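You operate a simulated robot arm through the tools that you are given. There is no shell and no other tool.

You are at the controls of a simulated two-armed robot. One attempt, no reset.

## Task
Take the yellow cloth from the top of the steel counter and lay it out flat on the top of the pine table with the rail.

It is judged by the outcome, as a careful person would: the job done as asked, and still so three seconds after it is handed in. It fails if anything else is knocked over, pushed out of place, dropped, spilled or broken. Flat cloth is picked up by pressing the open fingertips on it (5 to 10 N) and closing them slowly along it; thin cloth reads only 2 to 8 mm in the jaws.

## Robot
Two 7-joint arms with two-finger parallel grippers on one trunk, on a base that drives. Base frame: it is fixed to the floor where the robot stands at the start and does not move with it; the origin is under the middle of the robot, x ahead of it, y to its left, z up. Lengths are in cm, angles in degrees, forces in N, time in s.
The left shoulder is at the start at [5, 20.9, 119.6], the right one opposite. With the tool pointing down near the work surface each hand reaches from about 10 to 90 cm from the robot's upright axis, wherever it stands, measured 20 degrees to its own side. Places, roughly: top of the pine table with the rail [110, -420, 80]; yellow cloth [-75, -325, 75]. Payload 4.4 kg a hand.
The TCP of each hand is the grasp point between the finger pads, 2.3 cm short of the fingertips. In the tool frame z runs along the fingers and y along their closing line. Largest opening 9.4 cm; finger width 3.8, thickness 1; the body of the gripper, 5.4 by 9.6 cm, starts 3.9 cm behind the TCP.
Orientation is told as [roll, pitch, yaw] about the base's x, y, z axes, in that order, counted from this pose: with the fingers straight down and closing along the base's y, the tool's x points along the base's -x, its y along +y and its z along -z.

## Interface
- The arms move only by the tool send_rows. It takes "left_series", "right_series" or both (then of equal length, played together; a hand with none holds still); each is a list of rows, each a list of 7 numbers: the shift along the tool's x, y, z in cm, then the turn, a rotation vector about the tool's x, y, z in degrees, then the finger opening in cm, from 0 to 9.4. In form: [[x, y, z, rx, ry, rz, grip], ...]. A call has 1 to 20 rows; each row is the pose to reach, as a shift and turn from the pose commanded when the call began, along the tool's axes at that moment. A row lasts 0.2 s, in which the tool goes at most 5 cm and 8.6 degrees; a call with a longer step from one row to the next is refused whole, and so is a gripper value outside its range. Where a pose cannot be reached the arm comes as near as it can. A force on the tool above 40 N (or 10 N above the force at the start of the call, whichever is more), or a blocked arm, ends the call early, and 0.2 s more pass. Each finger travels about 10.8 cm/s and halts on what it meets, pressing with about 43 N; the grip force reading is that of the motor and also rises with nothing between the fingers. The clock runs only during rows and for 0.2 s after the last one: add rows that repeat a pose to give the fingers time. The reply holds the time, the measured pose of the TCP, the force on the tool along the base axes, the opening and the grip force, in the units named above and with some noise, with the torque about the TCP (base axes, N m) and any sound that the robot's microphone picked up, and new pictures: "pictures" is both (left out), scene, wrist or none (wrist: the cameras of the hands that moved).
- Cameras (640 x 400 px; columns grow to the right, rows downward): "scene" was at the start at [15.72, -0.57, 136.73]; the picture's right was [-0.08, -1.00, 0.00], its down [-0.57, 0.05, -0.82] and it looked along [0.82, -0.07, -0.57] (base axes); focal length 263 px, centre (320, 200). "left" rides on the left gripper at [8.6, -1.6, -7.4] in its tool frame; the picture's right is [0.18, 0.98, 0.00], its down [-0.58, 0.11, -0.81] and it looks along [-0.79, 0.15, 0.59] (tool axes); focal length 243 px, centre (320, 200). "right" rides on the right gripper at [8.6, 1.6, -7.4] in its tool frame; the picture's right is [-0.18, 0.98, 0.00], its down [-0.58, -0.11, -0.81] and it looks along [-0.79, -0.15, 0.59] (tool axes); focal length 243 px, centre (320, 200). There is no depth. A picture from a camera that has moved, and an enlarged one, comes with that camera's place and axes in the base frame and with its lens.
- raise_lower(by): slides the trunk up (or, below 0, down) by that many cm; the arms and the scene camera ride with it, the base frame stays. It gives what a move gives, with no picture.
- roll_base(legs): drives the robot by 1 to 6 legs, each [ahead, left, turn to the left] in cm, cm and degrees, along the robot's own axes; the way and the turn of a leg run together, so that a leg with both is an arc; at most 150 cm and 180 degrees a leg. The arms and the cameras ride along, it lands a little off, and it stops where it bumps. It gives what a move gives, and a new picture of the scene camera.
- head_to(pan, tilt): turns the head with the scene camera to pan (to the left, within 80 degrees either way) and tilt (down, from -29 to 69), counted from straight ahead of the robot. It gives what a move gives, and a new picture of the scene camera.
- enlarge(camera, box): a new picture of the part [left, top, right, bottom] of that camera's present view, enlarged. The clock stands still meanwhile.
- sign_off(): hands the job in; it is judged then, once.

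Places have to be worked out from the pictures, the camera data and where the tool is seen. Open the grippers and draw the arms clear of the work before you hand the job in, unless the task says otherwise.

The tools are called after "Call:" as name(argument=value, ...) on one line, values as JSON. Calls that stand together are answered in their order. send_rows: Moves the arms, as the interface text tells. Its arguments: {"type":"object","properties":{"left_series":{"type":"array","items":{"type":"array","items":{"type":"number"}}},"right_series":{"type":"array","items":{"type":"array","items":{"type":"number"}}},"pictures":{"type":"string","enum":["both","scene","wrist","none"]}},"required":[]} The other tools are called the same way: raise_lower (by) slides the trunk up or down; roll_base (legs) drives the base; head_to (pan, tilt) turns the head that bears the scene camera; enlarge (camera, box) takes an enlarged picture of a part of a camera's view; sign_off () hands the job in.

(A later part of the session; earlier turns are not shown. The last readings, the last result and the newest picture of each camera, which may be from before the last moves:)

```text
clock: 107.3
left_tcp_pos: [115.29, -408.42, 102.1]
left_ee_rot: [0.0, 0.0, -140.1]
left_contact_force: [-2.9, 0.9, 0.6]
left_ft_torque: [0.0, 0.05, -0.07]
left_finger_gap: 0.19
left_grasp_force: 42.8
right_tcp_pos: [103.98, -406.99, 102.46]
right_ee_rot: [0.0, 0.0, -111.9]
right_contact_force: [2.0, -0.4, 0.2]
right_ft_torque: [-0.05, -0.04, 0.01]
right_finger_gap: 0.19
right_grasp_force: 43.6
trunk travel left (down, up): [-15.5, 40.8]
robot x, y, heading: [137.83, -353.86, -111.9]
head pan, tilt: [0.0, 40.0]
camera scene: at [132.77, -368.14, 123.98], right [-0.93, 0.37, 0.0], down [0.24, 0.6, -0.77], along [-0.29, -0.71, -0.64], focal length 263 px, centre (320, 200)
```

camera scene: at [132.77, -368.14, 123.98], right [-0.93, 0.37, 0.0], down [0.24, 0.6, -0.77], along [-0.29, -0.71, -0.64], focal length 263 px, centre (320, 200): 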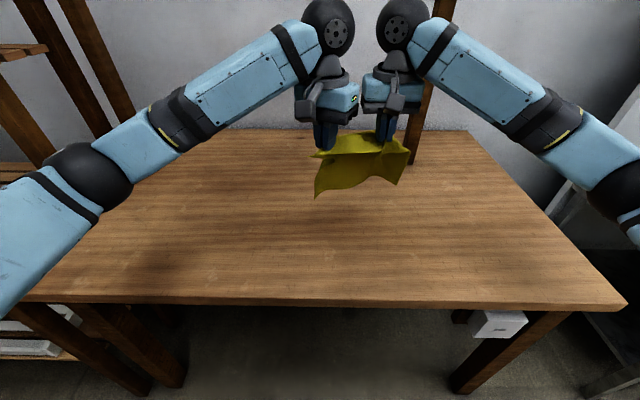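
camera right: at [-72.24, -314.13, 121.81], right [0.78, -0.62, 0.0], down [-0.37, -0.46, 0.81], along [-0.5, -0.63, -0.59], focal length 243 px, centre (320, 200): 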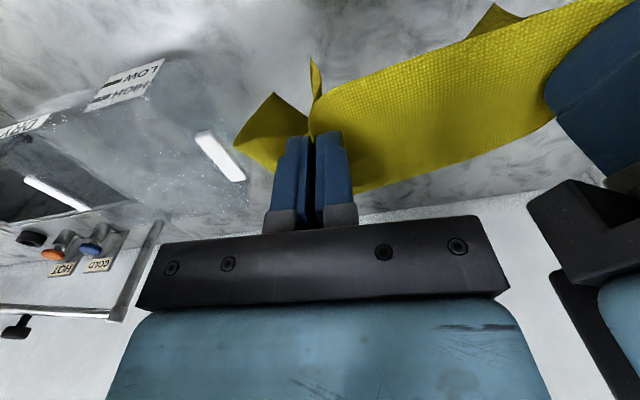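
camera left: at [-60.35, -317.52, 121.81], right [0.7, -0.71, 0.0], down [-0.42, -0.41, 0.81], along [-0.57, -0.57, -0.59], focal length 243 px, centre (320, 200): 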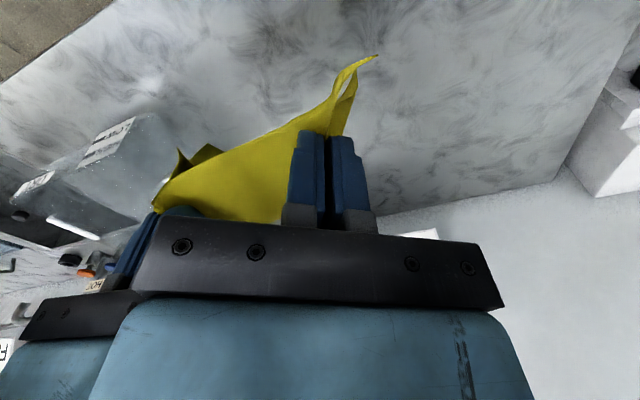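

The hanging edge is about z 86, and the cloth sits turned about 17° on the hands, which is fine. I carry it 17.5 cm forward and 5 cm left over the table at this height.

Call:
send_rows(left_series=[[-1.3, 1.27, 0, 0, 0, 0, 0], [-2.61, 2.54, 0, 0, 0, 0, 0], [-3.92, 3.8, 0, 0, 0, 0, 0], [-5.22, 5.07, 0, 0, 0, 0, 0], [-6.53, 6.34, 0, 0, 0, 0, 0], [-7.83, 7.61, 0, 0, 0, 0, 0], [-9.14, 8.88, 0, 0, 0, 0, 0], [-10.44, 10.14, 0, 0, 0, 0, 0], [-11.75, 11.41, 0, 0, 0, 0, 0], [-13.05, 12.68, 0, 0, 0, 0, 0], [-13.05, 12.68, 0, 0, 0, 0, 0]], right_series=[[-1.75, 0.5, 0, 0, 0, 0, 0], [-3.5, 1.0, 0, 0, 0, 0, 0], [-5.25, 1.5, 0, 0, 0, 0, 0], [-7, 2.0, 0, 0, 0, 0, 0], [-8.75, 2.5, 0, 0, 0, 0, 0], [-10.5, 3.0, 0, 0, 0, 0, 0], [-12.25, 3.5, 0, 0, 0, 0, 0], [-14, 4.0, 0, 0, 0, 0, 0], [-15.75, 4.5, 0, 0, 0, 0, 0], [-17.5, 5.0, 0, 0, 0, 0, 0], [-17.5, 5.0, 0, 0, 0, 0, 0]])

```text
clock: 109.7
left_tcp_pos: [113.5, -426.21, 102.19]
left_ee_rot: [0.1, 0.0, -140.2]
left_contact_force: [-1.2, 0.0, 0.1]
left_ft_torque: [0.02, 0.05, -0.02]
left_finger_gap: 0.22
left_grasp_force: 42.8
right_tcp_pos: [102.04, -424.81, 102.41]
right_ee_rot: [0.1, 0.0, -111.8]
right_contact_force: [1.7, 0.2, 0.1]
right_ft_torque: [-0.03, -0.08, -0.04]
right_finger_gap: 0.22
right_grasp_force: 43.0
trunk travel left (down, up): [-15.5, 40.8]
robot x, y, heading: [138.29, -354.62, -111.7]
head pan, tilt: [0.0, 40.0]
camera scene: at [132.75, -368.12, 123.99], right [-0.93, 0.37, 0.0], down [0.24, 0.6, -0.77], along [-0.29, -0.71, -0.64], focal length 263 px, centre (320, 200)
camera right: at [106.86, -417.45, 109.84], right [0.84, -0.54, 0.0], down [-0.32, -0.5, 0.81], along [-0.43, -0.68, -0.59], focal length 243 px, centre (320, 200)
camera left: at [118.98, -419.61, 109.72], right [0.77, -0.64, 0.0], down [-0.38, -0.46, 0.81], along [-0.51, -0.62, -0.59], focal length 243 px, centre (320, 200)
```

scene: 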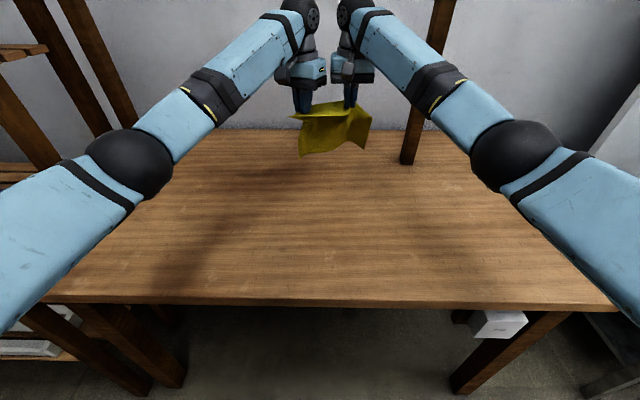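
right: 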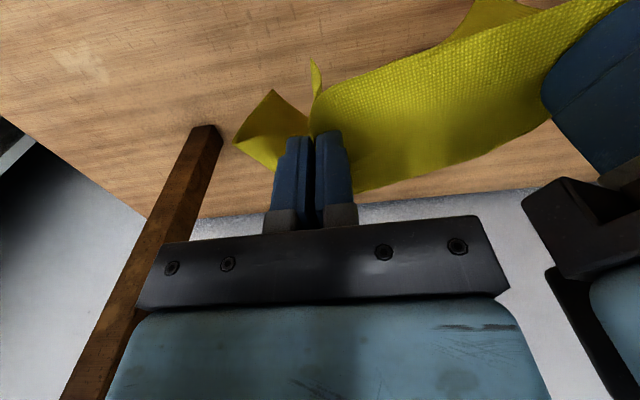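
left: 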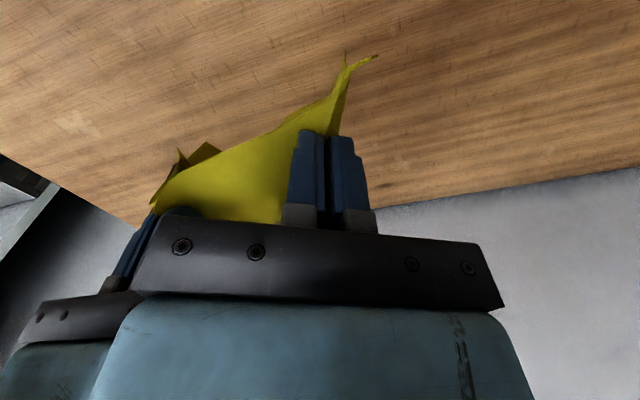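

The post foot is well clear (25 cm to the right of the right hand). I lower straight down 9 cm so the hanging edge is just above the table.

Call:
send_rows(left_series=[[0, 0, 1.5, 0, 0, 0, 0], [0, 0, 3, 0, 0, 0, 0], [0, 0, 4.5, 0, 0, 0, 0], [0, 0, 6, 0, 0, 0, 0], [0, 0, 7.5, 0, 0, 0, 0], [0, 0, 9, 0, 0, 0, 0], [0, 0, 9, 0, 0, 0, 0]], right_series=[[0, 0, 1.5, 0, 0, 0, 0], [0, 0, 3, 0, 0, 0, 0], [0, 0, 4.5, 0, 0, 0, 0], [0, 0, 6, 0, 0, 0, 0], [0, 0, 7.5, 0, 0, 0, 0], [0, 0, 9, 0, 0, 0, 0], [0, 0, 9, 0, 0, 0, 0]], pictures="scene")

Call:
enlarge(camera="scene", box=[240, 80, 440, 200])

```text
clock: 111.3
left_tcp_pos: [113.51, -426.47, 93.32]
left_ee_rot: [0.0, 0.0, -140.2]
left_contact_force: [-1.0, -0.4, -0.1]
left_ft_torque: [-0.03, 0.0, 0.0]
left_finger_gap: 0.18
left_grasp_force: 42.8
right_tcp_pos: [102.11, -424.98, 93.39]
right_ee_rot: [0.0, 0.0, -111.8]
right_contact_force: [1.1, 0.7, 0.3]
right_ft_torque: [0.02, -0.01, -0.06]
right_finger_gap: 0.19
right_grasp_force: 43.5
trunk travel left (down, up): [-15.5, 40.8]
robot x, y, heading: [138.1, -354.05, -111.8]
head pan, tilt: [0.0, 40.0]
camera scene: at [132.77, -368.12, 123.99], right [-0.93, 0.37, 0.0], down [0.24, 0.6, -0.77], along [-0.29, -0.71, -0.64], focal length 263 px, centre (320, 200)
```

scene: 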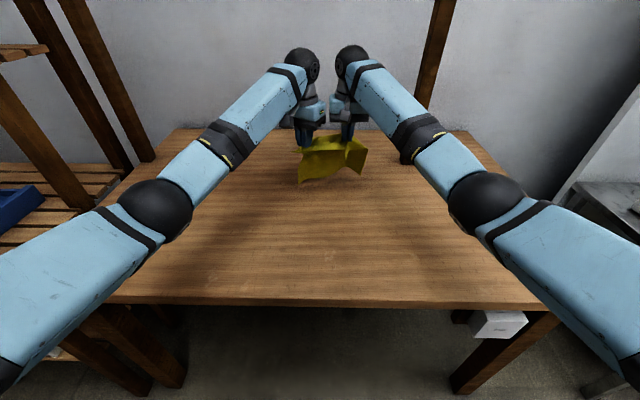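

```text
3.20 times, centred on (340, 140) of scene
camera zoom: at [132.77, -368.12, 123.99], right [-0.93, 0.37, 0.0], down [0.24, 0.6, -0.77], along [-0.29, -0.71, -0.64], focal length 840 px, centre (256, 392)
```

zoom: 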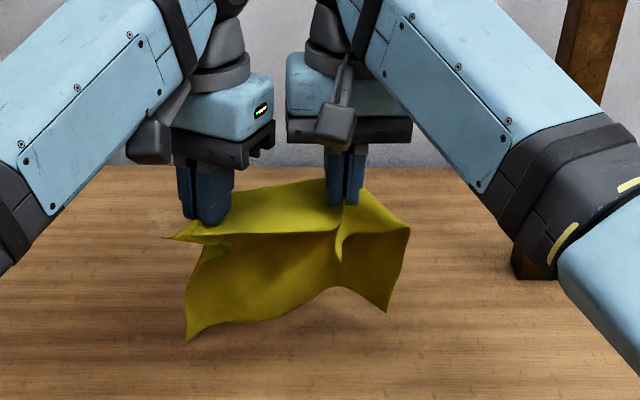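

The hanging edge is nearly touching, roughly below the fingers. I now lower and draw back together, so the far edge lands and the cloth lays out toward me; first half.

Call:
send_rows(left_series=[[0, 0, 1, 0, 0, 0, 0], [0, 0, 2, 0, 0, 0, 0], [0.35, -0.36, 3, 0, 0, 0, 0], [0.9, -0.93, 3.3, 0, 0, 0, 0], [1.4, -1.43, 3.6, 0, 0, 0, 0], [1.96, -2.0, 3.9, 0, 0, 0, 0], [2.5, -2.58, 4.2, 0, 0, 0, 0], [3.0, -3.08, 4.5, 0, 0, 0, 0], [3.5, -3.58, 4.8, 0, 0, 0, 0], [4.2, -4.3, 5.2, 0, 0, 0, 0], [4.9, -5.0, 5.7, 0, 0, 0, 0], [5.6, -5.73, 6.2, 0, 0, 0, 0]], right_series=[[0, 0, 1, 0, 0, 0, 0], [0, 0, 2, 0, 0, 0, 0], [0.48, -0.15, 3, 0, 0, 0, 0], [1.24, -0.39, 3.3, 0, 0, 0, 0], [1.91, -0.6, 3.6, 0, 0, 0, 0], [2.67, -0.84, 3.9, 0, 0, 0, 0], [3.44, -1.08, 4.2, 0, 0, 0, 0], [4.1, -1.29, 4.5, 0, 0, 0, 0], [4.78, -1.5, 4.8, 0, 0, 0, 0], [5.73, -1.8, 5.2, 0, 0, 0, 0], [6.69, -2.1, 5.7, 0, 0, 0, 0], [7.64, -2.4, 6.2, 0, 0, 0, 0]])

Call:
enlarge(camera="scene", box=[240, 80, 440, 200])

```text
clock: 113.9
left_tcp_pos: [113.83, -418.52, 87.13]
left_ee_rot: [0.0, -0.1, -140.3]
left_contact_force: [-1.6, 0.4, -0.6]
left_ft_torque: [-0.02, 0.05, -0.03]
left_finger_gap: 0.22
left_grasp_force: 43.5
right_tcp_pos: [102.67, -417.01, 87.26]
right_ee_rot: [0.0, 0.0, -111.9]
right_contact_force: [0.8, 0.2, -0.1]
right_ft_torque: [-0.02, -0.09, -0.04]
right_finger_gap: 0.2
right_grasp_force: 42.7
trunk travel left (down, up): [-15.5, 40.8]
robot x, y, heading: [137.95, -353.97, -111.7]
head pan, tilt: [0.0, 40.0]
camera scene: at [132.76, -368.13, 123.99], right [-0.93, 0.37, 0.0], down [0.24, 0.6, -0.77], along [-0.29, -0.71, -0.64], focal length 263 px, centre (320, 200)
camera right: at [107.44, -409.6, 94.65], right [0.84, -0.54, 0.0], down [-0.32, -0.5, 0.81], along [-0.43, -0.68, -0.59], focal length 243 px, centre (320, 200)
camera left: at [119.53, -411.7, 94.62], right [0.77, -0.64, 0.0], down [-0.38, -0.46, 0.81], along [-0.51, -0.62, -0.59], focal length 243 px, centre (320, 200)
```

scene: 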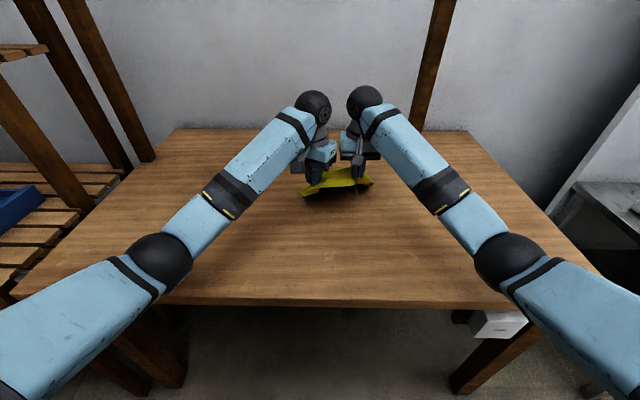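
right: 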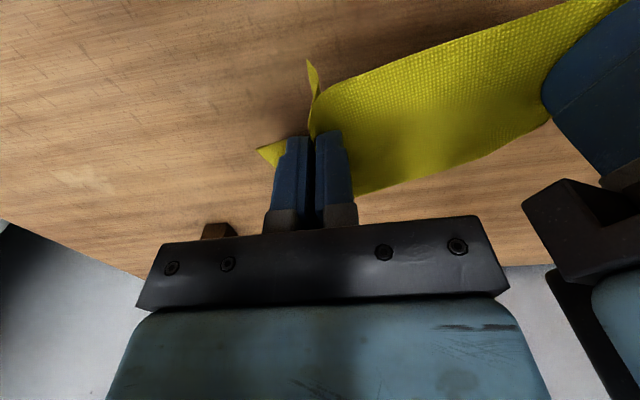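
left: 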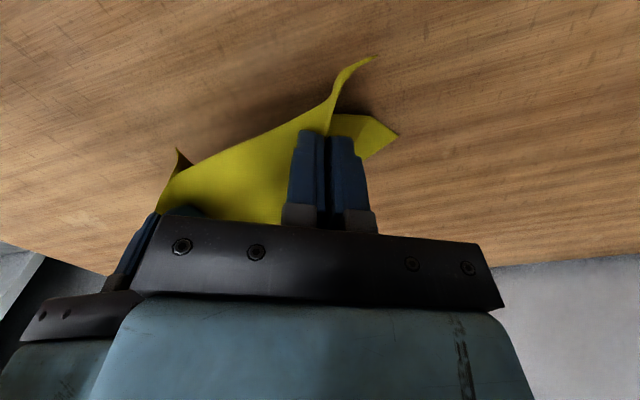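

```text
3.20 times, centred on (340, 140) of scene
camera zoom: at [132.76, -368.13, 123.99], right [-0.93, 0.37, 0.0], down [0.24, 0.6, -0.77], along [-0.29, -0.71, -0.64], focal length 840 px, centre (256, 392)
```

zoom: 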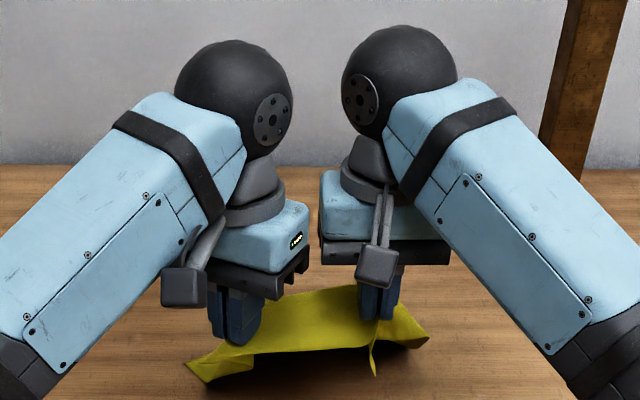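

The far part is now trailing on the far side as planned. Second half of the lay-down.

Call:
send_rows(left_series=[[0.84, -0.86, 1, 0, 0, 0, 0], [1.68, -1.72, 2, 0, 0, 0, 0], [2.45, -2.5, 3, 0, 0, 0, 0], [3.22, -3.3, 4, 0, 0, 0, 0], [3.92, -4.0, 5, 0, 0, 0, 0], [4.55, -4.65, 6, 0, 0, 0, 0], [5.18, -5.3, 7, 0, 0, 0, 0], [5.74, -5.87, 8, 0, 0, 0, 0], [6.3, -6.44, 9, 0, 0, 0, 0], [6.79, -6.95, 10, 0, 0, 0, 0], [7.14, -7.3, 11, 0, 0, 0, 0], [7.14, -7.3, 11, 0, 0, 0, 0]], right_series=[[1.15, -0.36, 1, 0, 0, 0, 0], [2.29, -0.72, 2, 0, 0, 0, 0], [3.34, -1.05, 3, 0, 0, 0, 0], [4.39, -1.38, 4, 0, 0, 0, 0], [5.35, -1.68, 5, 0, 0, 0, 0], [6.2, -1.95, 6, 0, 0, 0, 0], [7.07, -2.22, 7, 0, 0, 0, 0], [7.83, -2.46, 8, 0, 0, 0, 0], [8.6, -2.7, 9, 0, 0, 0, 0], [9.26, -2.91, 10, 0, 0, 0, 0], [9.74, -3.06, 11, 0, 0, 0, 0], [9.74, -3.06, 11, 0, 0, 0, 0]])

Call:
enlarge(camera="scene", box=[220, 120, 460, 270])

```text
clock: 116.3
left_tcp_pos: [114.77, -408.4, 77.4]
left_ee_rot: [0.0, -1.0, -140.4]
left_contact_force: [0.9, 0.6, 19.7]
left_ft_torque: [0.28, -0.33, -0.04]
left_finger_gap: 0.19
left_grasp_force: 42.7
right_tcp_pos: [103.45, -407.04, 77.42]
right_ee_rot: [0.3, -1.2, -111.9]
right_contact_force: [1.2, 0.3, 21.1]
right_ft_torque: [0.38, -0.1, -0.02]
right_finger_gap: 0.21
right_grasp_force: 42.6
trunk travel left (down, up): [-15.5, 40.8]
robot x, y, heading: [138.57, -354.23, -111.8]
head pan, tilt: [0.0, 40.0]
stopped in row 12 (left hand): the force on the tool passed its limit at 46 N (the readings are from after the stop); the commanded pose is now the measured one
camera scene: at [132.96, -367.81, 124.1], right [-0.93, 0.37, 0.0], down [0.24, 0.59, -0.77], along [-0.29, -0.71, -0.64], focal length 263 px, centre (320, 200)
camera right: at [108.23, -399.57, 84.74], right [0.84, -0.54, 0.01], down [-0.32, -0.48, 0.82], along [-0.43, -0.69, -0.58], focal length 243 px, centre (320, 200)
camera left: at [120.44, -401.59, 84.75], right [0.77, -0.64, 0.0], down [-0.37, -0.44, 0.82], along [-0.52, -0.63, -0.58], focal length 243 px, centre (320, 200)
```

scene: 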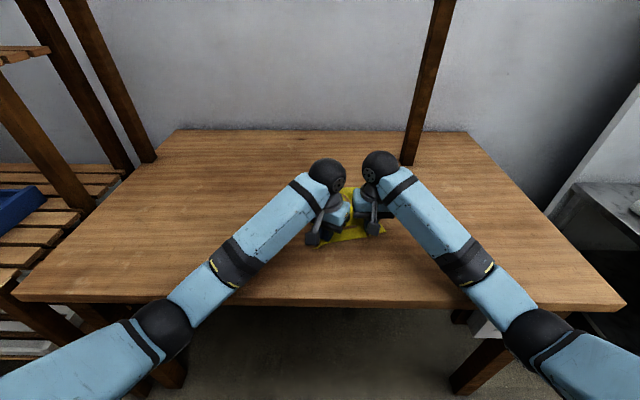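
right: 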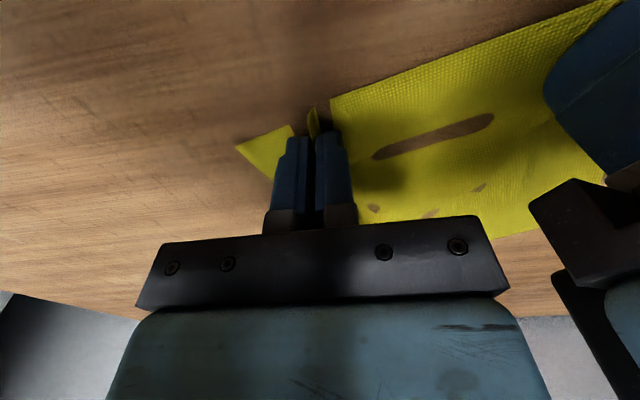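
left: 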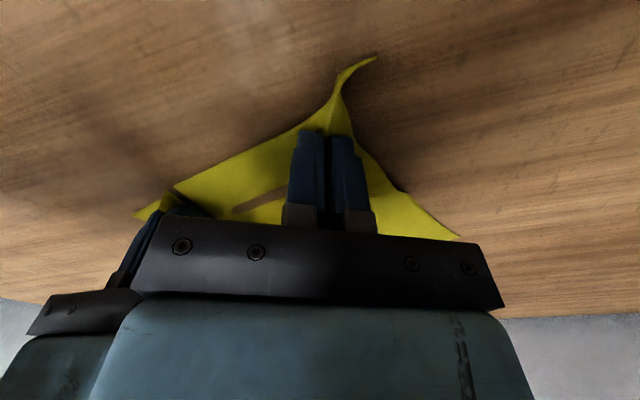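

```text
2.67 times, centred on (340, 195) of scene
camera zoom: at [132.96, -367.81, 124.1], right [-0.93, 0.37, 0.0], down [0.24, 0.59, -0.77], along [-0.29, -0.71, -0.64], focal length 700 px, centre (267, 213)
```

zoom: 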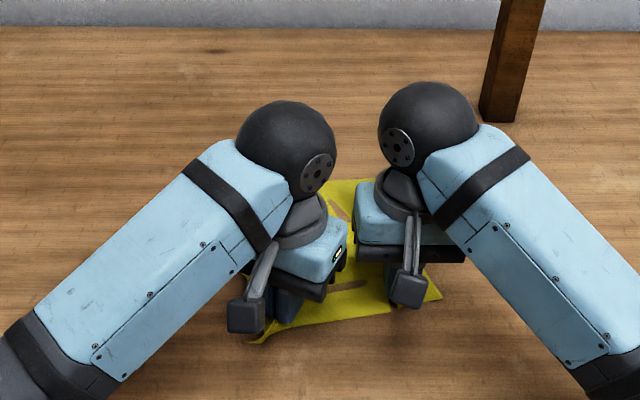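

The cloth is down: the tips touch at TCP z≈77.4 (table top ≈75). I ease the press before opening.

Call:
send_rows(left_series=[[0, 0, -0.2, 0, 0, 0, 0], [0, 0, -0.2, 0, 0, 0, 0]], right_series=[[0, 0, -0.2, 0, 0, 0, 0], [0, 0, -0.2, 0, 0, 0, 0]], pictures="none")

```text
clock: 116.9
left_tcp_pos: [114.82, -408.39, 77.5]
left_ee_rot: [0.1, -1.1, -140.2]
left_contact_force: [-6.0, -3.5, 25.6]
left_ft_torque: [0.24, -0.25, 0.0]
left_finger_gap: 0.19
left_grasp_force: 42.9
right_tcp_pos: [103.32, -407.0, 77.47]
right_ee_rot: [0.0, -0.9, -111.9]
right_contact_force: [3.9, -1.6, 21.0]
right_ft_torque: [0.37, -0.15, -0.03]
right_finger_gap: 0.21
right_grasp_force: 43.0
trunk travel left (down, up): [-15.5, 40.8]
robot x, y, heading: [138.13, -354.46, -112.1]
head pan, tilt: [0.0, 40.0]
```

Call:
send_rows(left_series=[[0, 0, -0.2, 0, 0, 0, 0], [0, 0, -0.35, 0, 0, 0, 0], [0, 0, -0.35, 0, 0, 0, 0]], right_series=[[0, 0, -0.2, 0, 0, 0, 0], [0, 0, -0.3, 0, 0, 0, 0], [0, 0, -0.3, 0, 0, 0, 0]], pictures="none")

```text
clock: 117.7
left_tcp_pos: [114.81, -408.49, 77.43]
left_ee_rot: [0.2, -0.7, -140.2]
left_contact_force: [-3.6, 1.2, 8.1]
left_ft_torque: [0.13, -0.04, -0.02]
left_finger_gap: 0.19
left_grasp_force: 42.8
right_tcp_pos: [103.34, -407.05, 77.59]
right_ee_rot: [0.2, -0.6, -111.9]
right_contact_force: [4.7, 0.9, 10.6]
right_ft_torque: [0.16, -0.12, -0.01]
right_finger_gap: 0.19
right_grasp_force: 42.8
trunk travel left (down, up): [-15.5, 40.8]
robot x, y, heading: [138.39, -353.79, -111.9]
head pan, tilt: [0.0, 40.0]
```

At 8–10 N press, I now open both hands slowly, so the tips slide the gathered cloth flat again.

Call:
send_rows(left_series=[[0, 0, 0, 0, 0, 0, 0.5], [0, 0, 0, 0, 0, 0, 0.8], [0, 0, 0, 0, 0, 0, 1.1], [0, 0, 0, 0, 0, 0, 1.4], [0, 0, 0, 0, 0, 0, 1.7], [0, 0, 0, 0, 0, 0, 2.0], [0, 0, 0, 0, 0, 0, 2.3], [0, 0, 0, 0, 0, 0, 2.6], [0, 0, 0, 0, 0, 0, 2.9], [0, 0, 0, 0, 0, 0, 3.2], [0, 0, 0, 0, 0, 0, 3.5], [0, 0, 0, 0, 0, 0, 3.8], [0, 0, 0, 0, 0, 0, 4.1], [0, 0, 0, 0, 0, 0, 4.4]], right_series=[[0, 0, 0, 0, 0, 0, 0.5], [0, 0, 0, 0, 0, 0, 0.8], [0, 0, 0, 0, 0, 0, 1.1], [0, 0, 0, 0, 0, 0, 1.4], [0, 0, 0, 0, 0, 0, 1.7], [0, 0, 0, 0, 0, 0, 2.0], [0, 0, 0, 0, 0, 0, 2.3], [0, 0, 0, 0, 0, 0, 2.6], [0, 0, 0, 0, 0, 0, 2.9], [0, 0, 0, 0, 0, 0, 3.2], [0, 0, 0, 0, 0, 0, 3.5], [0, 0, 0, 0, 0, 0, 3.8], [0, 0, 0, 0, 0, 0, 4.1], [0, 0, 0, 0, 0, 0, 4.4]], pictures="wrist")

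```text
clock: 120.7
left_tcp_pos: [114.73, -408.57, 77.56]
left_ee_rot: [-0.1, -0.8, -140.2]
left_contact_force: [0.0, -0.7, 0.1]
left_ft_torque: [0.03, 0.01, 0.01]
left_finger_gap: 4.4
left_grasp_force: 0.1
right_tcp_pos: [103.34, -407.13, 77.47]
right_ee_rot: [0.2, -0.6, -112.0]
right_contact_force: [1.6, -1.3, 8.9]
right_ft_torque: [0.18, 0.07, -0.02]
right_finger_gap: 4.22
right_grasp_force: 0.1
trunk travel left (down, up): [-15.5, 40.8]
robot x, y, heading: [137.82, -354.4, -111.9]
head pan, tilt: [0.0, 40.0]
camera right: at [108.14, -399.69, 84.81], right [0.84, -0.54, 0.01], down [-0.32, -0.49, 0.81], along [-0.43, -0.69, -0.58], focal length 243 px, centre (320, 200)
camera left: at [120.45, -401.75, 84.87], right [0.77, -0.64, 0.0], down [-0.37, -0.45, 0.81], along [-0.52, -0.63, -0.58], focal length 243 px, centre (320, 200)
```

right: 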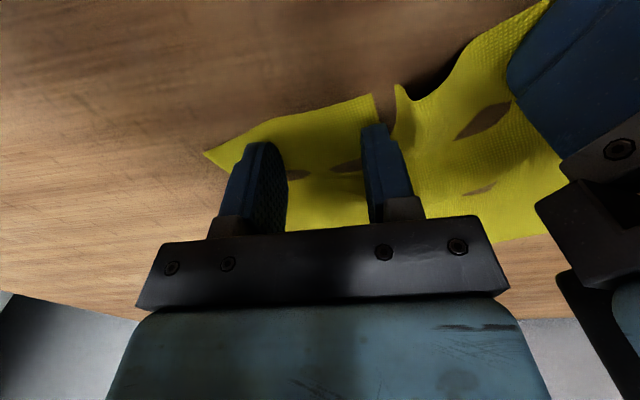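
left: 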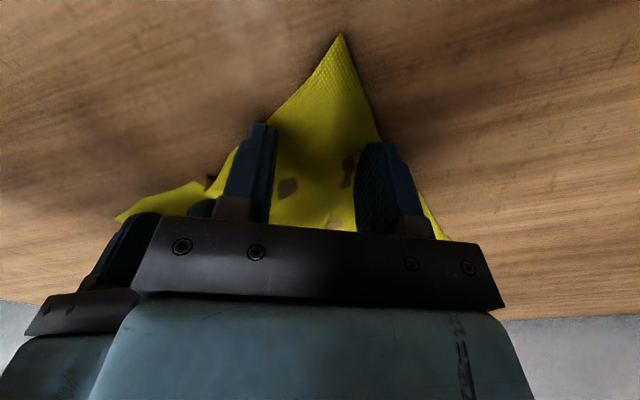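

Both corners are released and the left one lies flat; the right still shows a ridge beside its inner finger. I lift both hands straight up to inspect.

Call:
send_rows(left_series=[[0, 0, -1, 0, 0, 0, 4.4], [0, 0, -3, 0, 0, 0, 4.4], [0, 0, -6, 0, 0, 0, 4.4], [0, 0, -10, 0, 0, 0, 4.4], [0, 4, -12, 0, 0, 0, 4.4], [0, 8, -14, 0, 0, 0, 4.4], [0, 12, -14, 0, 0, 0, 4.4]], right_series=[[0, 0, -1, 0, 0, 0, 4.2], [0, 0, -3, 0, 0, 0, 4.2], [0, 0, -6, 0, 0, 0, 4.2], [0, 0, -10, 0, 0, 0, 4.2], [0, -4, -12, 0, 0, 0, 4.2], [0, -8, -14, 0, 0, 0, 4.2], [0, -12, -14, 0, 0, 0, 4.2]])

Call:
enlarge(camera="scene", box=[240, 150, 440, 275])

```text
clock: 122.3
left_tcp_pos: [122.6, -417.54, 91.47]
left_ee_rot: [-0.1, -0.6, -140.3]
left_contact_force: [0.1, -0.2, 0.0]
left_ft_torque: [0.02, 0.04, 0.0]
left_finger_gap: 4.38
left_grasp_force: 0.0
right_tcp_pos: [92.35, -402.54, 91.5]
right_ee_rot: [0.2, -0.7, -112.0]
right_contact_force: [-0.6, 0.0, 0.2]
right_ft_torque: [-0.01, -0.04, 0.02]
right_finger_gap: 4.21
right_grasp_force: 0.1
trunk travel left (down, up): [-15.5, 40.8]
robot x, y, heading: [138.47, -353.7, -112.0]
head pan, tilt: [0.0, 40.0]
camera scene: at [132.74, -368.17, 123.98], right [-0.93, 0.37, 0.0], down [0.24, 0.6, -0.77], along [-0.29, -0.71, -0.64], focal length 263 px, centre (320, 200)
camera right: at [97.01, -395.11, 98.83], right [0.84, -0.54, 0.01], down [-0.32, -0.49, 0.81], along [-0.43, -0.69, -0.58], focal length 243 px, centre (320, 200)
camera left: at [128.33, -410.79, 98.74], right [0.77, -0.64, 0.0], down [-0.37, -0.45, 0.81], along [-0.52, -0.63, -0.58], focal length 243 px, centre (320, 200)
```

scene: 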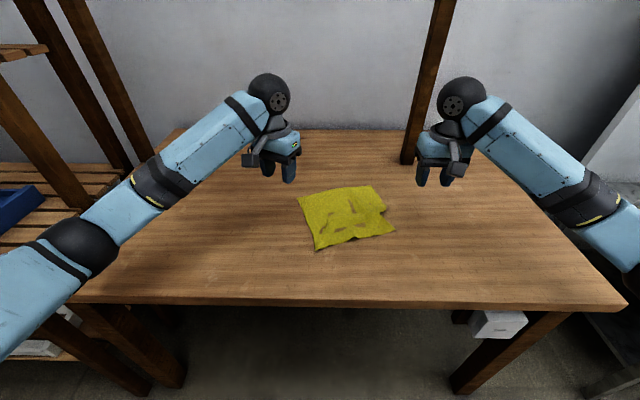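
right: 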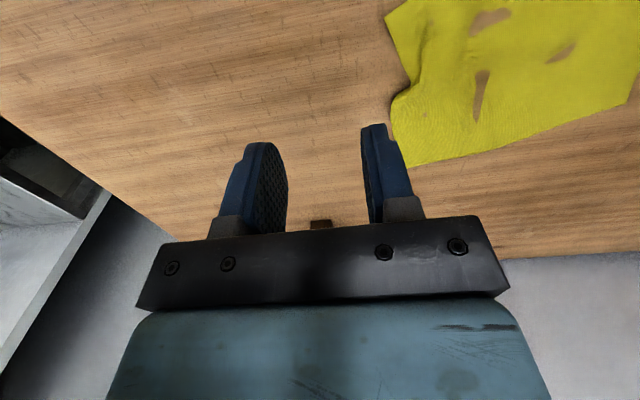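
left: 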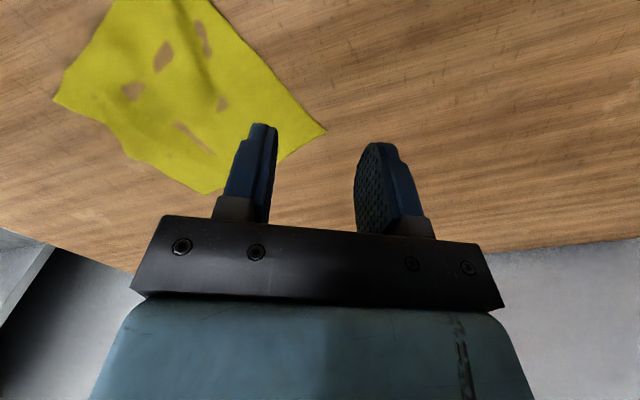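

```text
3.20 times, centred on (340, 212) of scene
camera zoom: at [132.74, -368.17, 123.98], right [-0.93, 0.37, 0.0], down [0.24, 0.6, -0.77], along [-0.29, -0.71, -0.64], focal length 840 px, centre (256, 160)
```

zoom: 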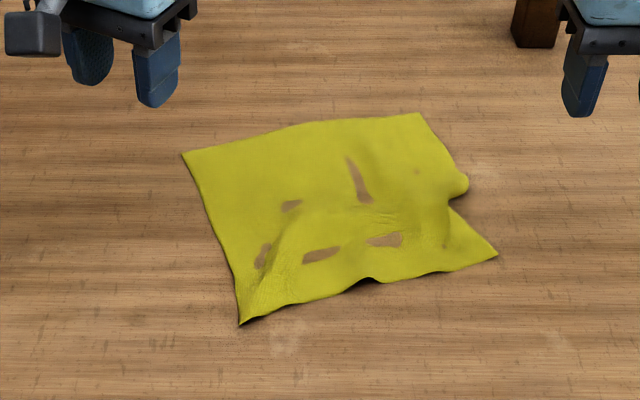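

The cloth lies open on the table, with a few ridges and a tuck on its right edge; its corners are FL(f74,l7), FR(80,-16), NR(62,-19), NL(55,1) in the robot frame, about 2–3 cm short on the right and near sides. I'll smooth it: left hand pins near FL, right presses inside NR and draws it outward. First I position both, with closed fingers, just above.

Call:
send_rows(left_series=[[-3, -0.6, 0, 0, 0, 0, 2], [-6, -1.3, 0, 0, 0, 0, 0], [-9.36, -2, 1, 0, 0, 0, 0], [-9.36, -2, 5, 0, 0, 0, 0], [-9.36, -2, 9, 0, 0, 0, 0], [-9.36, -2, 12, 0, 0, 0, 0], [-9.36, -2, 13.2, 0, 0, 0, 0], [-9.36, -2, 13.2, 0, 0, 0, 0]], right_series=[[-0.4, 3, 0, 0, 0, 0, 2], [-0.7, 6, 0, 0, 0, 0, 0], [-1.05, 8.5, 1, 0, 0, 0, 0], [-1.05, 8.5, 5, 0, 0, 0, 0], [-1.05, 8.5, 9, 0, 0, 0, 0], [-1.05, 8.5, 12, 0, 0, 0, 0], [-1.05, 8.5, 13.2, 0, 0, 0, 0], [-1.05, 8.5, 13.2, 0, 0, 0, 0]])

```text
clock: 124.1
left_tcp_pos: [113.85, -422.18, 78.54]
left_ee_rot: [0.0, -0.7, -140.0]
left_contact_force: [-1.0, -0.4, -0.5]
left_ft_torque: [0.03, -0.02, 0.05]
left_finger_gap: 0.02
left_grasp_force: 42.5
right_tcp_pos: [99.67, -406.69, 78.16]
right_ee_rot: [0.1, -0.7, -111.9]
right_contact_force: [0.2, 0.0, 0.3]
right_ft_torque: [-0.01, -0.05, 0.03]
right_finger_gap: 0.0
right_grasp_force: 42.2
trunk travel left (down, up): [-15.5, 40.8]
robot x, y, heading: [138.33, -354.15, -111.8]
head pan, tilt: [0.0, 40.0]
camera scene: at [132.77, -368.16, 123.99], right [-0.93, 0.37, 0.0], down [0.24, 0.6, -0.77], along [-0.29, -0.71, -0.64], focal length 263 px, centre (320, 200)
camera right: at [104.56, -399.34, 85.56], right [0.84, -0.54, 0.01], down [-0.32, -0.49, 0.81], along [-0.43, -0.69, -0.58], focal length 243 px, centre (320, 200)
camera left: at [119.53, -415.43, 85.84], right [0.77, -0.64, 0.0], down [-0.37, -0.45, 0.81], along [-0.52, -0.63, -0.58], focal length 243 px, centre (320, 200)
```

scene: 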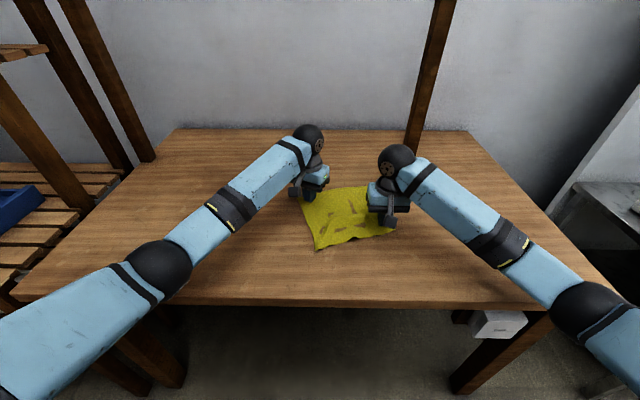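
right: 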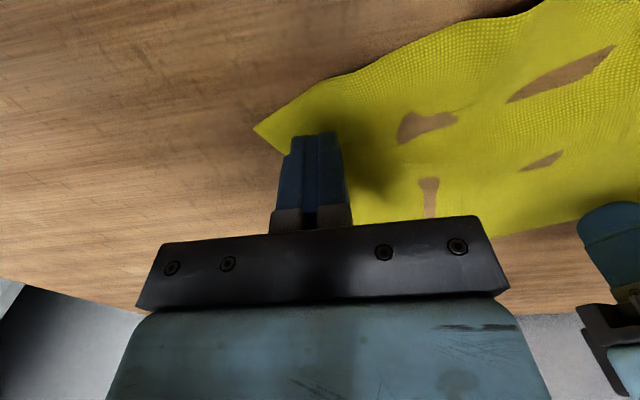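
left: 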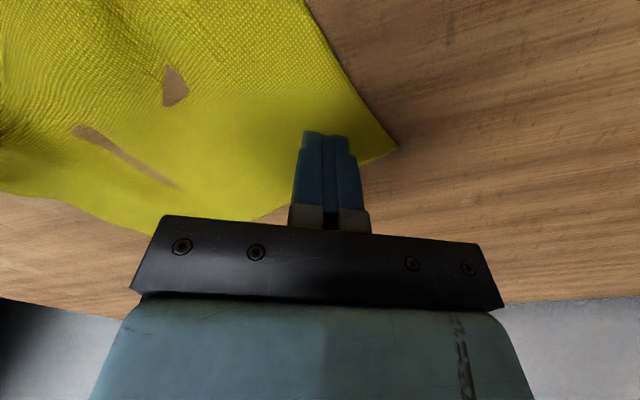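

Both fingertips are about 1 cm above the right spots. I press down gently.

Call:
send_rows(left_series=[[0, 0, 0.5, 0, 0, 0, 0], [0, 0, 0.9, 0, 0, 0, 0], [0, 0, 1.2, 0, 0, 0, 0], [0, 0, 1.2, 0, 0, 0, 0]], right_series=[[0, 0, 0.4, 0, 0, 0, 0], [0, 0, 0.7, 0, 0, 0, 0], [0, 0, 0.9, 0, 0, 0, 0], [0, 0, 0.9, 0, 0, 0, 0]], pictures="none")

```text
clock: 125.1
left_tcp_pos: [114.19, -422.27, 77.46]
left_ee_rot: [0.1, -0.8, -140.2]
left_contact_force: [-0.5, 0.0, 4.7]
left_ft_torque: [0.04, -0.06, -0.01]
left_finger_gap: 0.0
left_grasp_force: 42.5
right_tcp_pos: [99.64, -406.68, 77.34]
right_ee_rot: [0.3, -0.7, -111.9]
right_contact_force: [-1.0, -0.7, 14.0]
right_ft_torque: [0.08, -0.01, 0.03]
right_finger_gap: 0.0
right_grasp_force: 42.0
trunk travel left (down, up): [-15.5, 40.8]
robot x, y, heading: [138.28, -354.45, -112.1]
head pan, tilt: [0.0, 40.0]
```

Left 5 N, right 14 N. I press left a little more as the anchor and draw the right tip slowly 2.8 cm outward and toward me.

Call:
send_rows(left_series=[[0, 0, 0.15, 0, 0, 0, 0], [0, 0, 0.15, 0, 0, 0, 0], [0, 0, 0.15, 0, 0, 0, 0], [0, 0, 0.15, 0, 0, 0, 0], [0, 0, 0.15, 0, 0, 0, 0], [0, 0, 0.15, 0, 0, 0, 0], [0, 0, 0.15, 0, 0, 0, 0], [0, 0, 0.15, 0, 0, 0, 0], [0, 0, 0.15, 0, 0, 0, 0], [0, 0, 0.15, 0, 0, 0, 0]], right_series=[[0, 0, -0.05, 0, 0, 0, 0], [0.2, -0.25, -0.05, 0, 0, 0, 0], [0.4, -0.5, -0.05, 0, 0, 0, 0], [0.6, -0.75, -0.05, 0, 0, 0, 0], [0.8, -1.0, -0.05, 0, 0, 0, 0], [1.0, -1.25, -0.05, 0, 0, 0, 0], [1.2, -1.5, -0.05, 0, 0, 0, 0], [1.4, -1.75, -0.05, 0, 0, 0, 0], [1.6, -2.0, -0.05, 0, 0, 0, 0], [1.8, -2.2, -0.05, 0, 0, 0, 0]])

Call:
enlarge(camera="scene", box=[240, 150, 440, 275])

```text
clock: 127.3
left_tcp_pos: [113.87, -422.2, 77.39]
left_ee_rot: [0.2, -0.9, -140.2]
left_contact_force: [-3.2, -7.6, 32.6]
left_ft_torque: [0.22, -0.39, -0.11]
left_finger_gap: 0.0
left_grasp_force: 42.4
right_tcp_pos: [98.31, -404.14, 77.58]
right_ee_rot: [0.2, -0.8, -111.9]
right_contact_force: [-0.7, 1.3, 1.0]
right_ft_torque: [-0.02, -0.01, 0.03]
right_finger_gap: 0.04
right_grasp_force: 42.6
trunk travel left (down, up): [-15.5, 40.8]
robot x, y, heading: [138.45, -354.03, -112.0]
head pan, tilt: [0.0, 40.0]
camera scene: at [132.86, -367.87, 124.05], right [-0.93, 0.37, 0.0], down [0.24, 0.59, -0.77], along [-0.29, -0.71, -0.64], focal length 263 px, centre (320, 200)
camera right: at [103.15, -396.73, 84.85], right [0.84, -0.54, 0.01], down [-0.32, -0.49, 0.81], along [-0.43, -0.69, -0.58], focal length 243 px, centre (320, 200)
camera left: at [119.6, -415.32, 84.77], right [0.77, -0.64, 0.0], down [-0.37, -0.45, 0.82], along [-0.52, -0.63, -0.58], focal length 243 px, centre (320, 200)
```

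scene: 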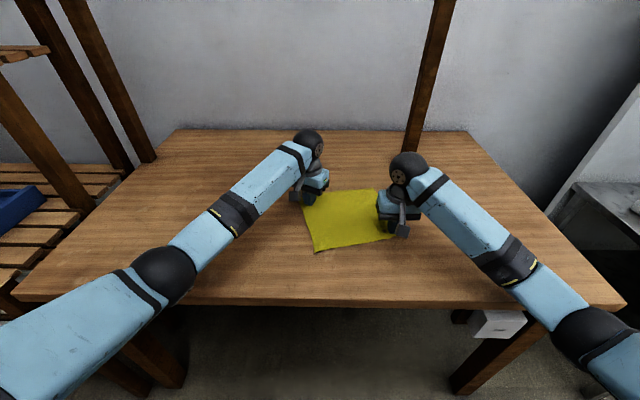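
right: 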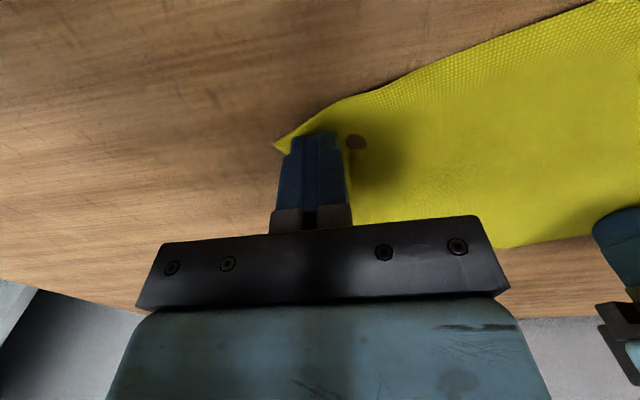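
left: 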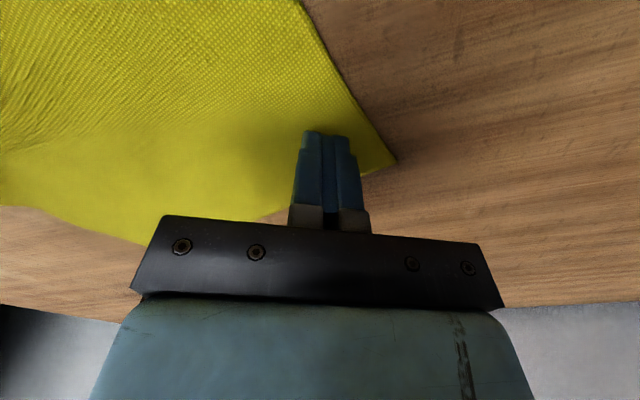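

```text
3.20 times, centred on (340, 212) of scene
camera zoom: at [132.86, -367.87, 124.05], right [-0.93, 0.37, 0.0], down [0.24, 0.59, -0.77], along [-0.29, -0.71, -0.64], focal length 840 px, centre (256, 160)
```

zoom: 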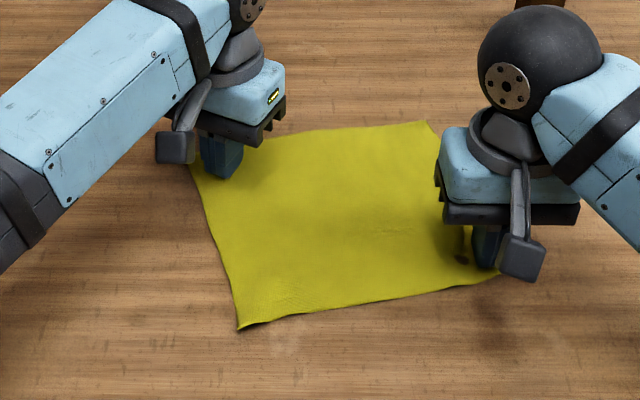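

That pulled it smooth. I lift both hands straight off and up to inspect.

Call:
send_rows(left_series=[[0, 0, -0.3, 0, 0, 0, 0], [0, 0, -1, 0, 0, 0, 0], [0, 0, -3, 0, 0, 0, 0], [0, 0, -7, 0, 0, 0, 0], [0, 0, -11, 0, 0, 0, 0], [0, 4, -15, 0, 0, 0, 0], [0, 8, -17, 0, 0, 0, 0], [0, 12, -17, 0, 0, 0, 0]], right_series=[[0, 0, -0.3, 0, 0, 0, 0], [0, 0, -1, 0, 0, 0, 0], [0, 0, -3, 0, 0, 0, 0], [0, 0, -7, 0, 0, 0, 0], [0, 0, -11, 0, 0, 0, 0], [0, -4, -15, 0, 0, 0, 0], [0, -8, -17, 0, 0, 0, 0], [0, -12, -17, 0, 0, 0, 0]])

Call:
enlarge(camera="scene", box=[240, 150, 440, 275])

```text
refused: row 6 steps farther than a row can; nothing moved
```

```text
3.20 times, centred on (340, 212) of scene
camera zoom: at [132.86, -367.87, 124.05], right [-0.93, 0.37, 0.0], down [0.24, 0.59, -0.77], along [-0.29, -0.71, -0.64], focal length 840 px, centre (256, 160)
```

zoom: 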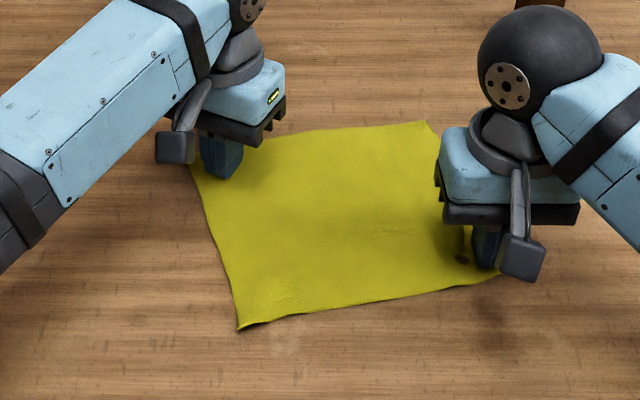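

One row was too long a step, so nothing moved; I resend with shorter steps.

Call:
send_rows(left_series=[[0, 0, -0.3, 0, 0, 0, 0], [0, 0, -1, 0, 0, 0, 0], [0, 0, -3, 0, 0, 0, 0], [0, 0, -7, 0, 0, 0, 0], [0, 0, -11, 0, 0, 0, 0], [0, 3, -14, 0, 0, 0, 0], [0, 7, -16, 0, 0, 0, 0], [0, 11, -16, 0, 0, 0, 0]], right_series=[[0, 0, -0.3, 0, 0, 0, 0], [0, 0, -1, 0, 0, 0, 0], [0, 0, -3, 0, 0, 0, 0], [0, 0, -7, 0, 0, 0, 0], [0, 0, -11, 0, 0, 0, 0], [0, -3, -14, 0, 0, 0, 0], [0, -7, -16, 0, 0, 0, 0], [0, -11, -16, 0, 0, 0, 0]])

Call:
enlarge(camera="scene", box=[240, 150, 440, 275])

```text
clock: 129.1
left_tcp_pos: [121.07, -430.66, 92.96]
left_ee_rot: [0.0, -0.7, -140.2]
left_contact_force: [0.4, 0.1, -0.3]
left_ft_torque: [-0.01, -0.02, 0.0]
left_finger_gap: 0.0
left_grasp_force: 42.8
right_tcp_pos: [88.12, -400.01, 93.26]
right_ee_rot: [0.3, -0.5, -111.8]
right_contact_force: [0.8, -0.1, 0.2]
right_ft_torque: [0.02, 0.02, 0.05]
right_finger_gap: 0.01
right_grasp_force: 42.8
trunk travel left (down, up): [-15.5, 40.8]
robot x, y, heading: [138.34, -353.85, -111.7]
head pan, tilt: [0.0, 40.0]
camera scene: at [132.74, -368.17, 123.98], right [-0.93, 0.37, 0.0], down [0.24, 0.6, -0.77], along [-0.29, -0.71, -0.64], focal length 263 px, centre (320, 200)
camera right: at [92.83, -392.5, 100.64], right [0.84, -0.54, 0.01], down [-0.32, -0.49, 0.81], along [-0.43, -0.69, -0.58], focal length 243 px, centre (320, 200)
camera left: at [126.59, -423.8, 100.4], right [0.77, -0.64, 0.0], down [-0.37, -0.45, 0.81], along [-0.52, -0.63, -0.58], focal length 243 px, centre (320, 200)
```

scene: 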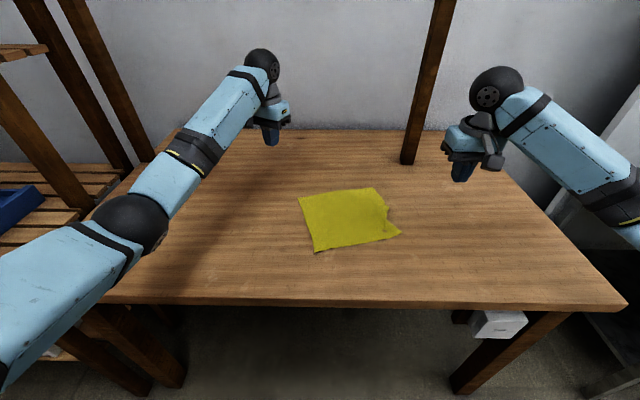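
right: 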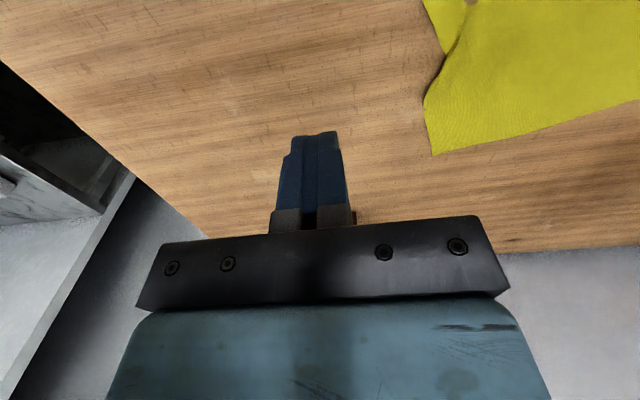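
left: 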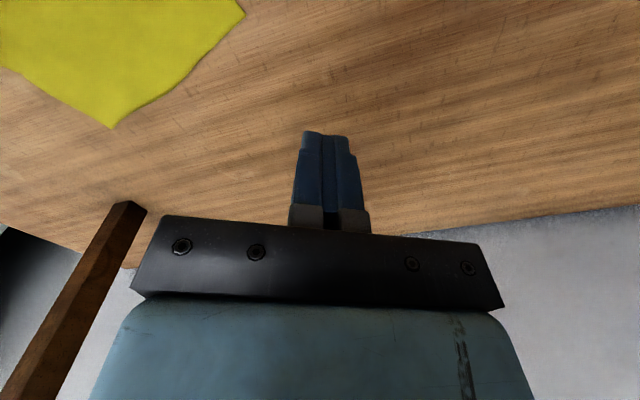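

```text
3.20 times, centred on (340, 212) of scene
camera zoom: at [132.74, -368.17, 123.98], right [-0.93, 0.37, 0.0], down [0.24, 0.6, -0.77], along [-0.29, -0.71, -0.64], focal length 840 px, centre (256, 160)
```

zoom: 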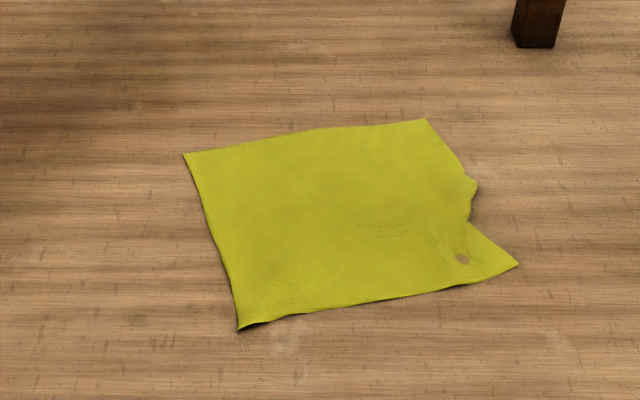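

Nearly flat now; one small tuck remains on the right edge. I look at it closely with the right wrist camera.

Call:
enlarge(camera="right", box=[400, 0, 640, 160])

Call:
enlarge(camera="scene", box=[350, 180, 414, 240])

Call:
enlarge(camera="scene", box=[295, 215, 359, 275])

```text
2.50 times, centred on (520, 80) of right
camera zoom: at [92.83, -392.5, 100.64], right [0.84, -0.54, 0.01], down [-0.32, -0.49, 0.81], along [-0.43, -0.69, -0.58], focal length 606 px, centre (-180, 500)
```

zoom: 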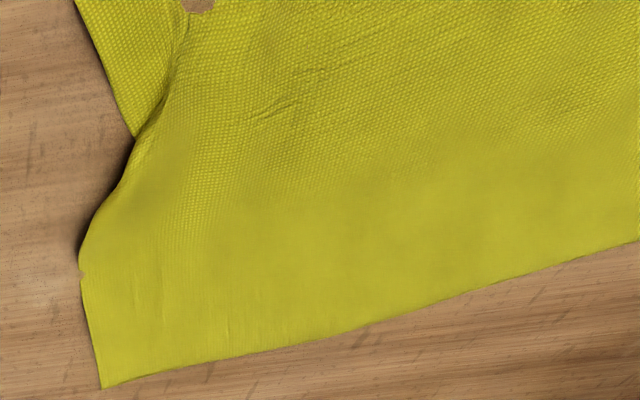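

```text
6.67 times, centred on (382, 210) of scene
camera zoom: at [132.74, -368.17, 123.98], right [-0.93, 0.37, 0.0], down [0.24, 0.6, -0.77], along [-0.29, -0.71, -0.64], focal length 1751 px, centre (-93, 133)
```

zoom: 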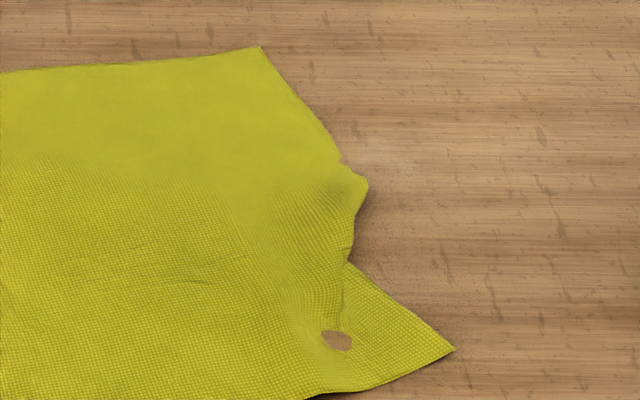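

```text
6.67 times, centred on (327, 245) of scene
camera zoom: at [132.74, -368.17, 123.98], right [-0.93, 0.37, 0.0], down [0.24, 0.6, -0.77], along [-0.29, -0.71, -0.64], focal length 1751 px, centre (273, -100)
```

zoom: 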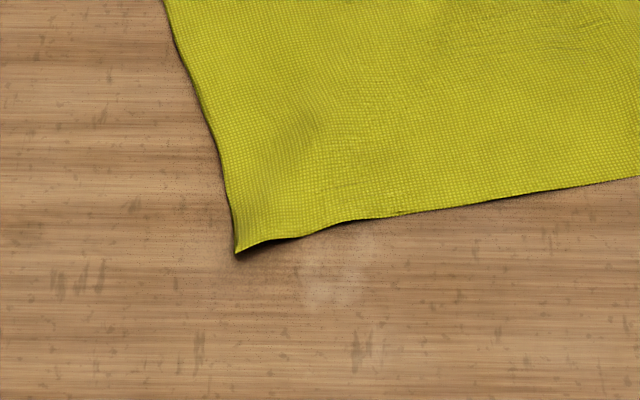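

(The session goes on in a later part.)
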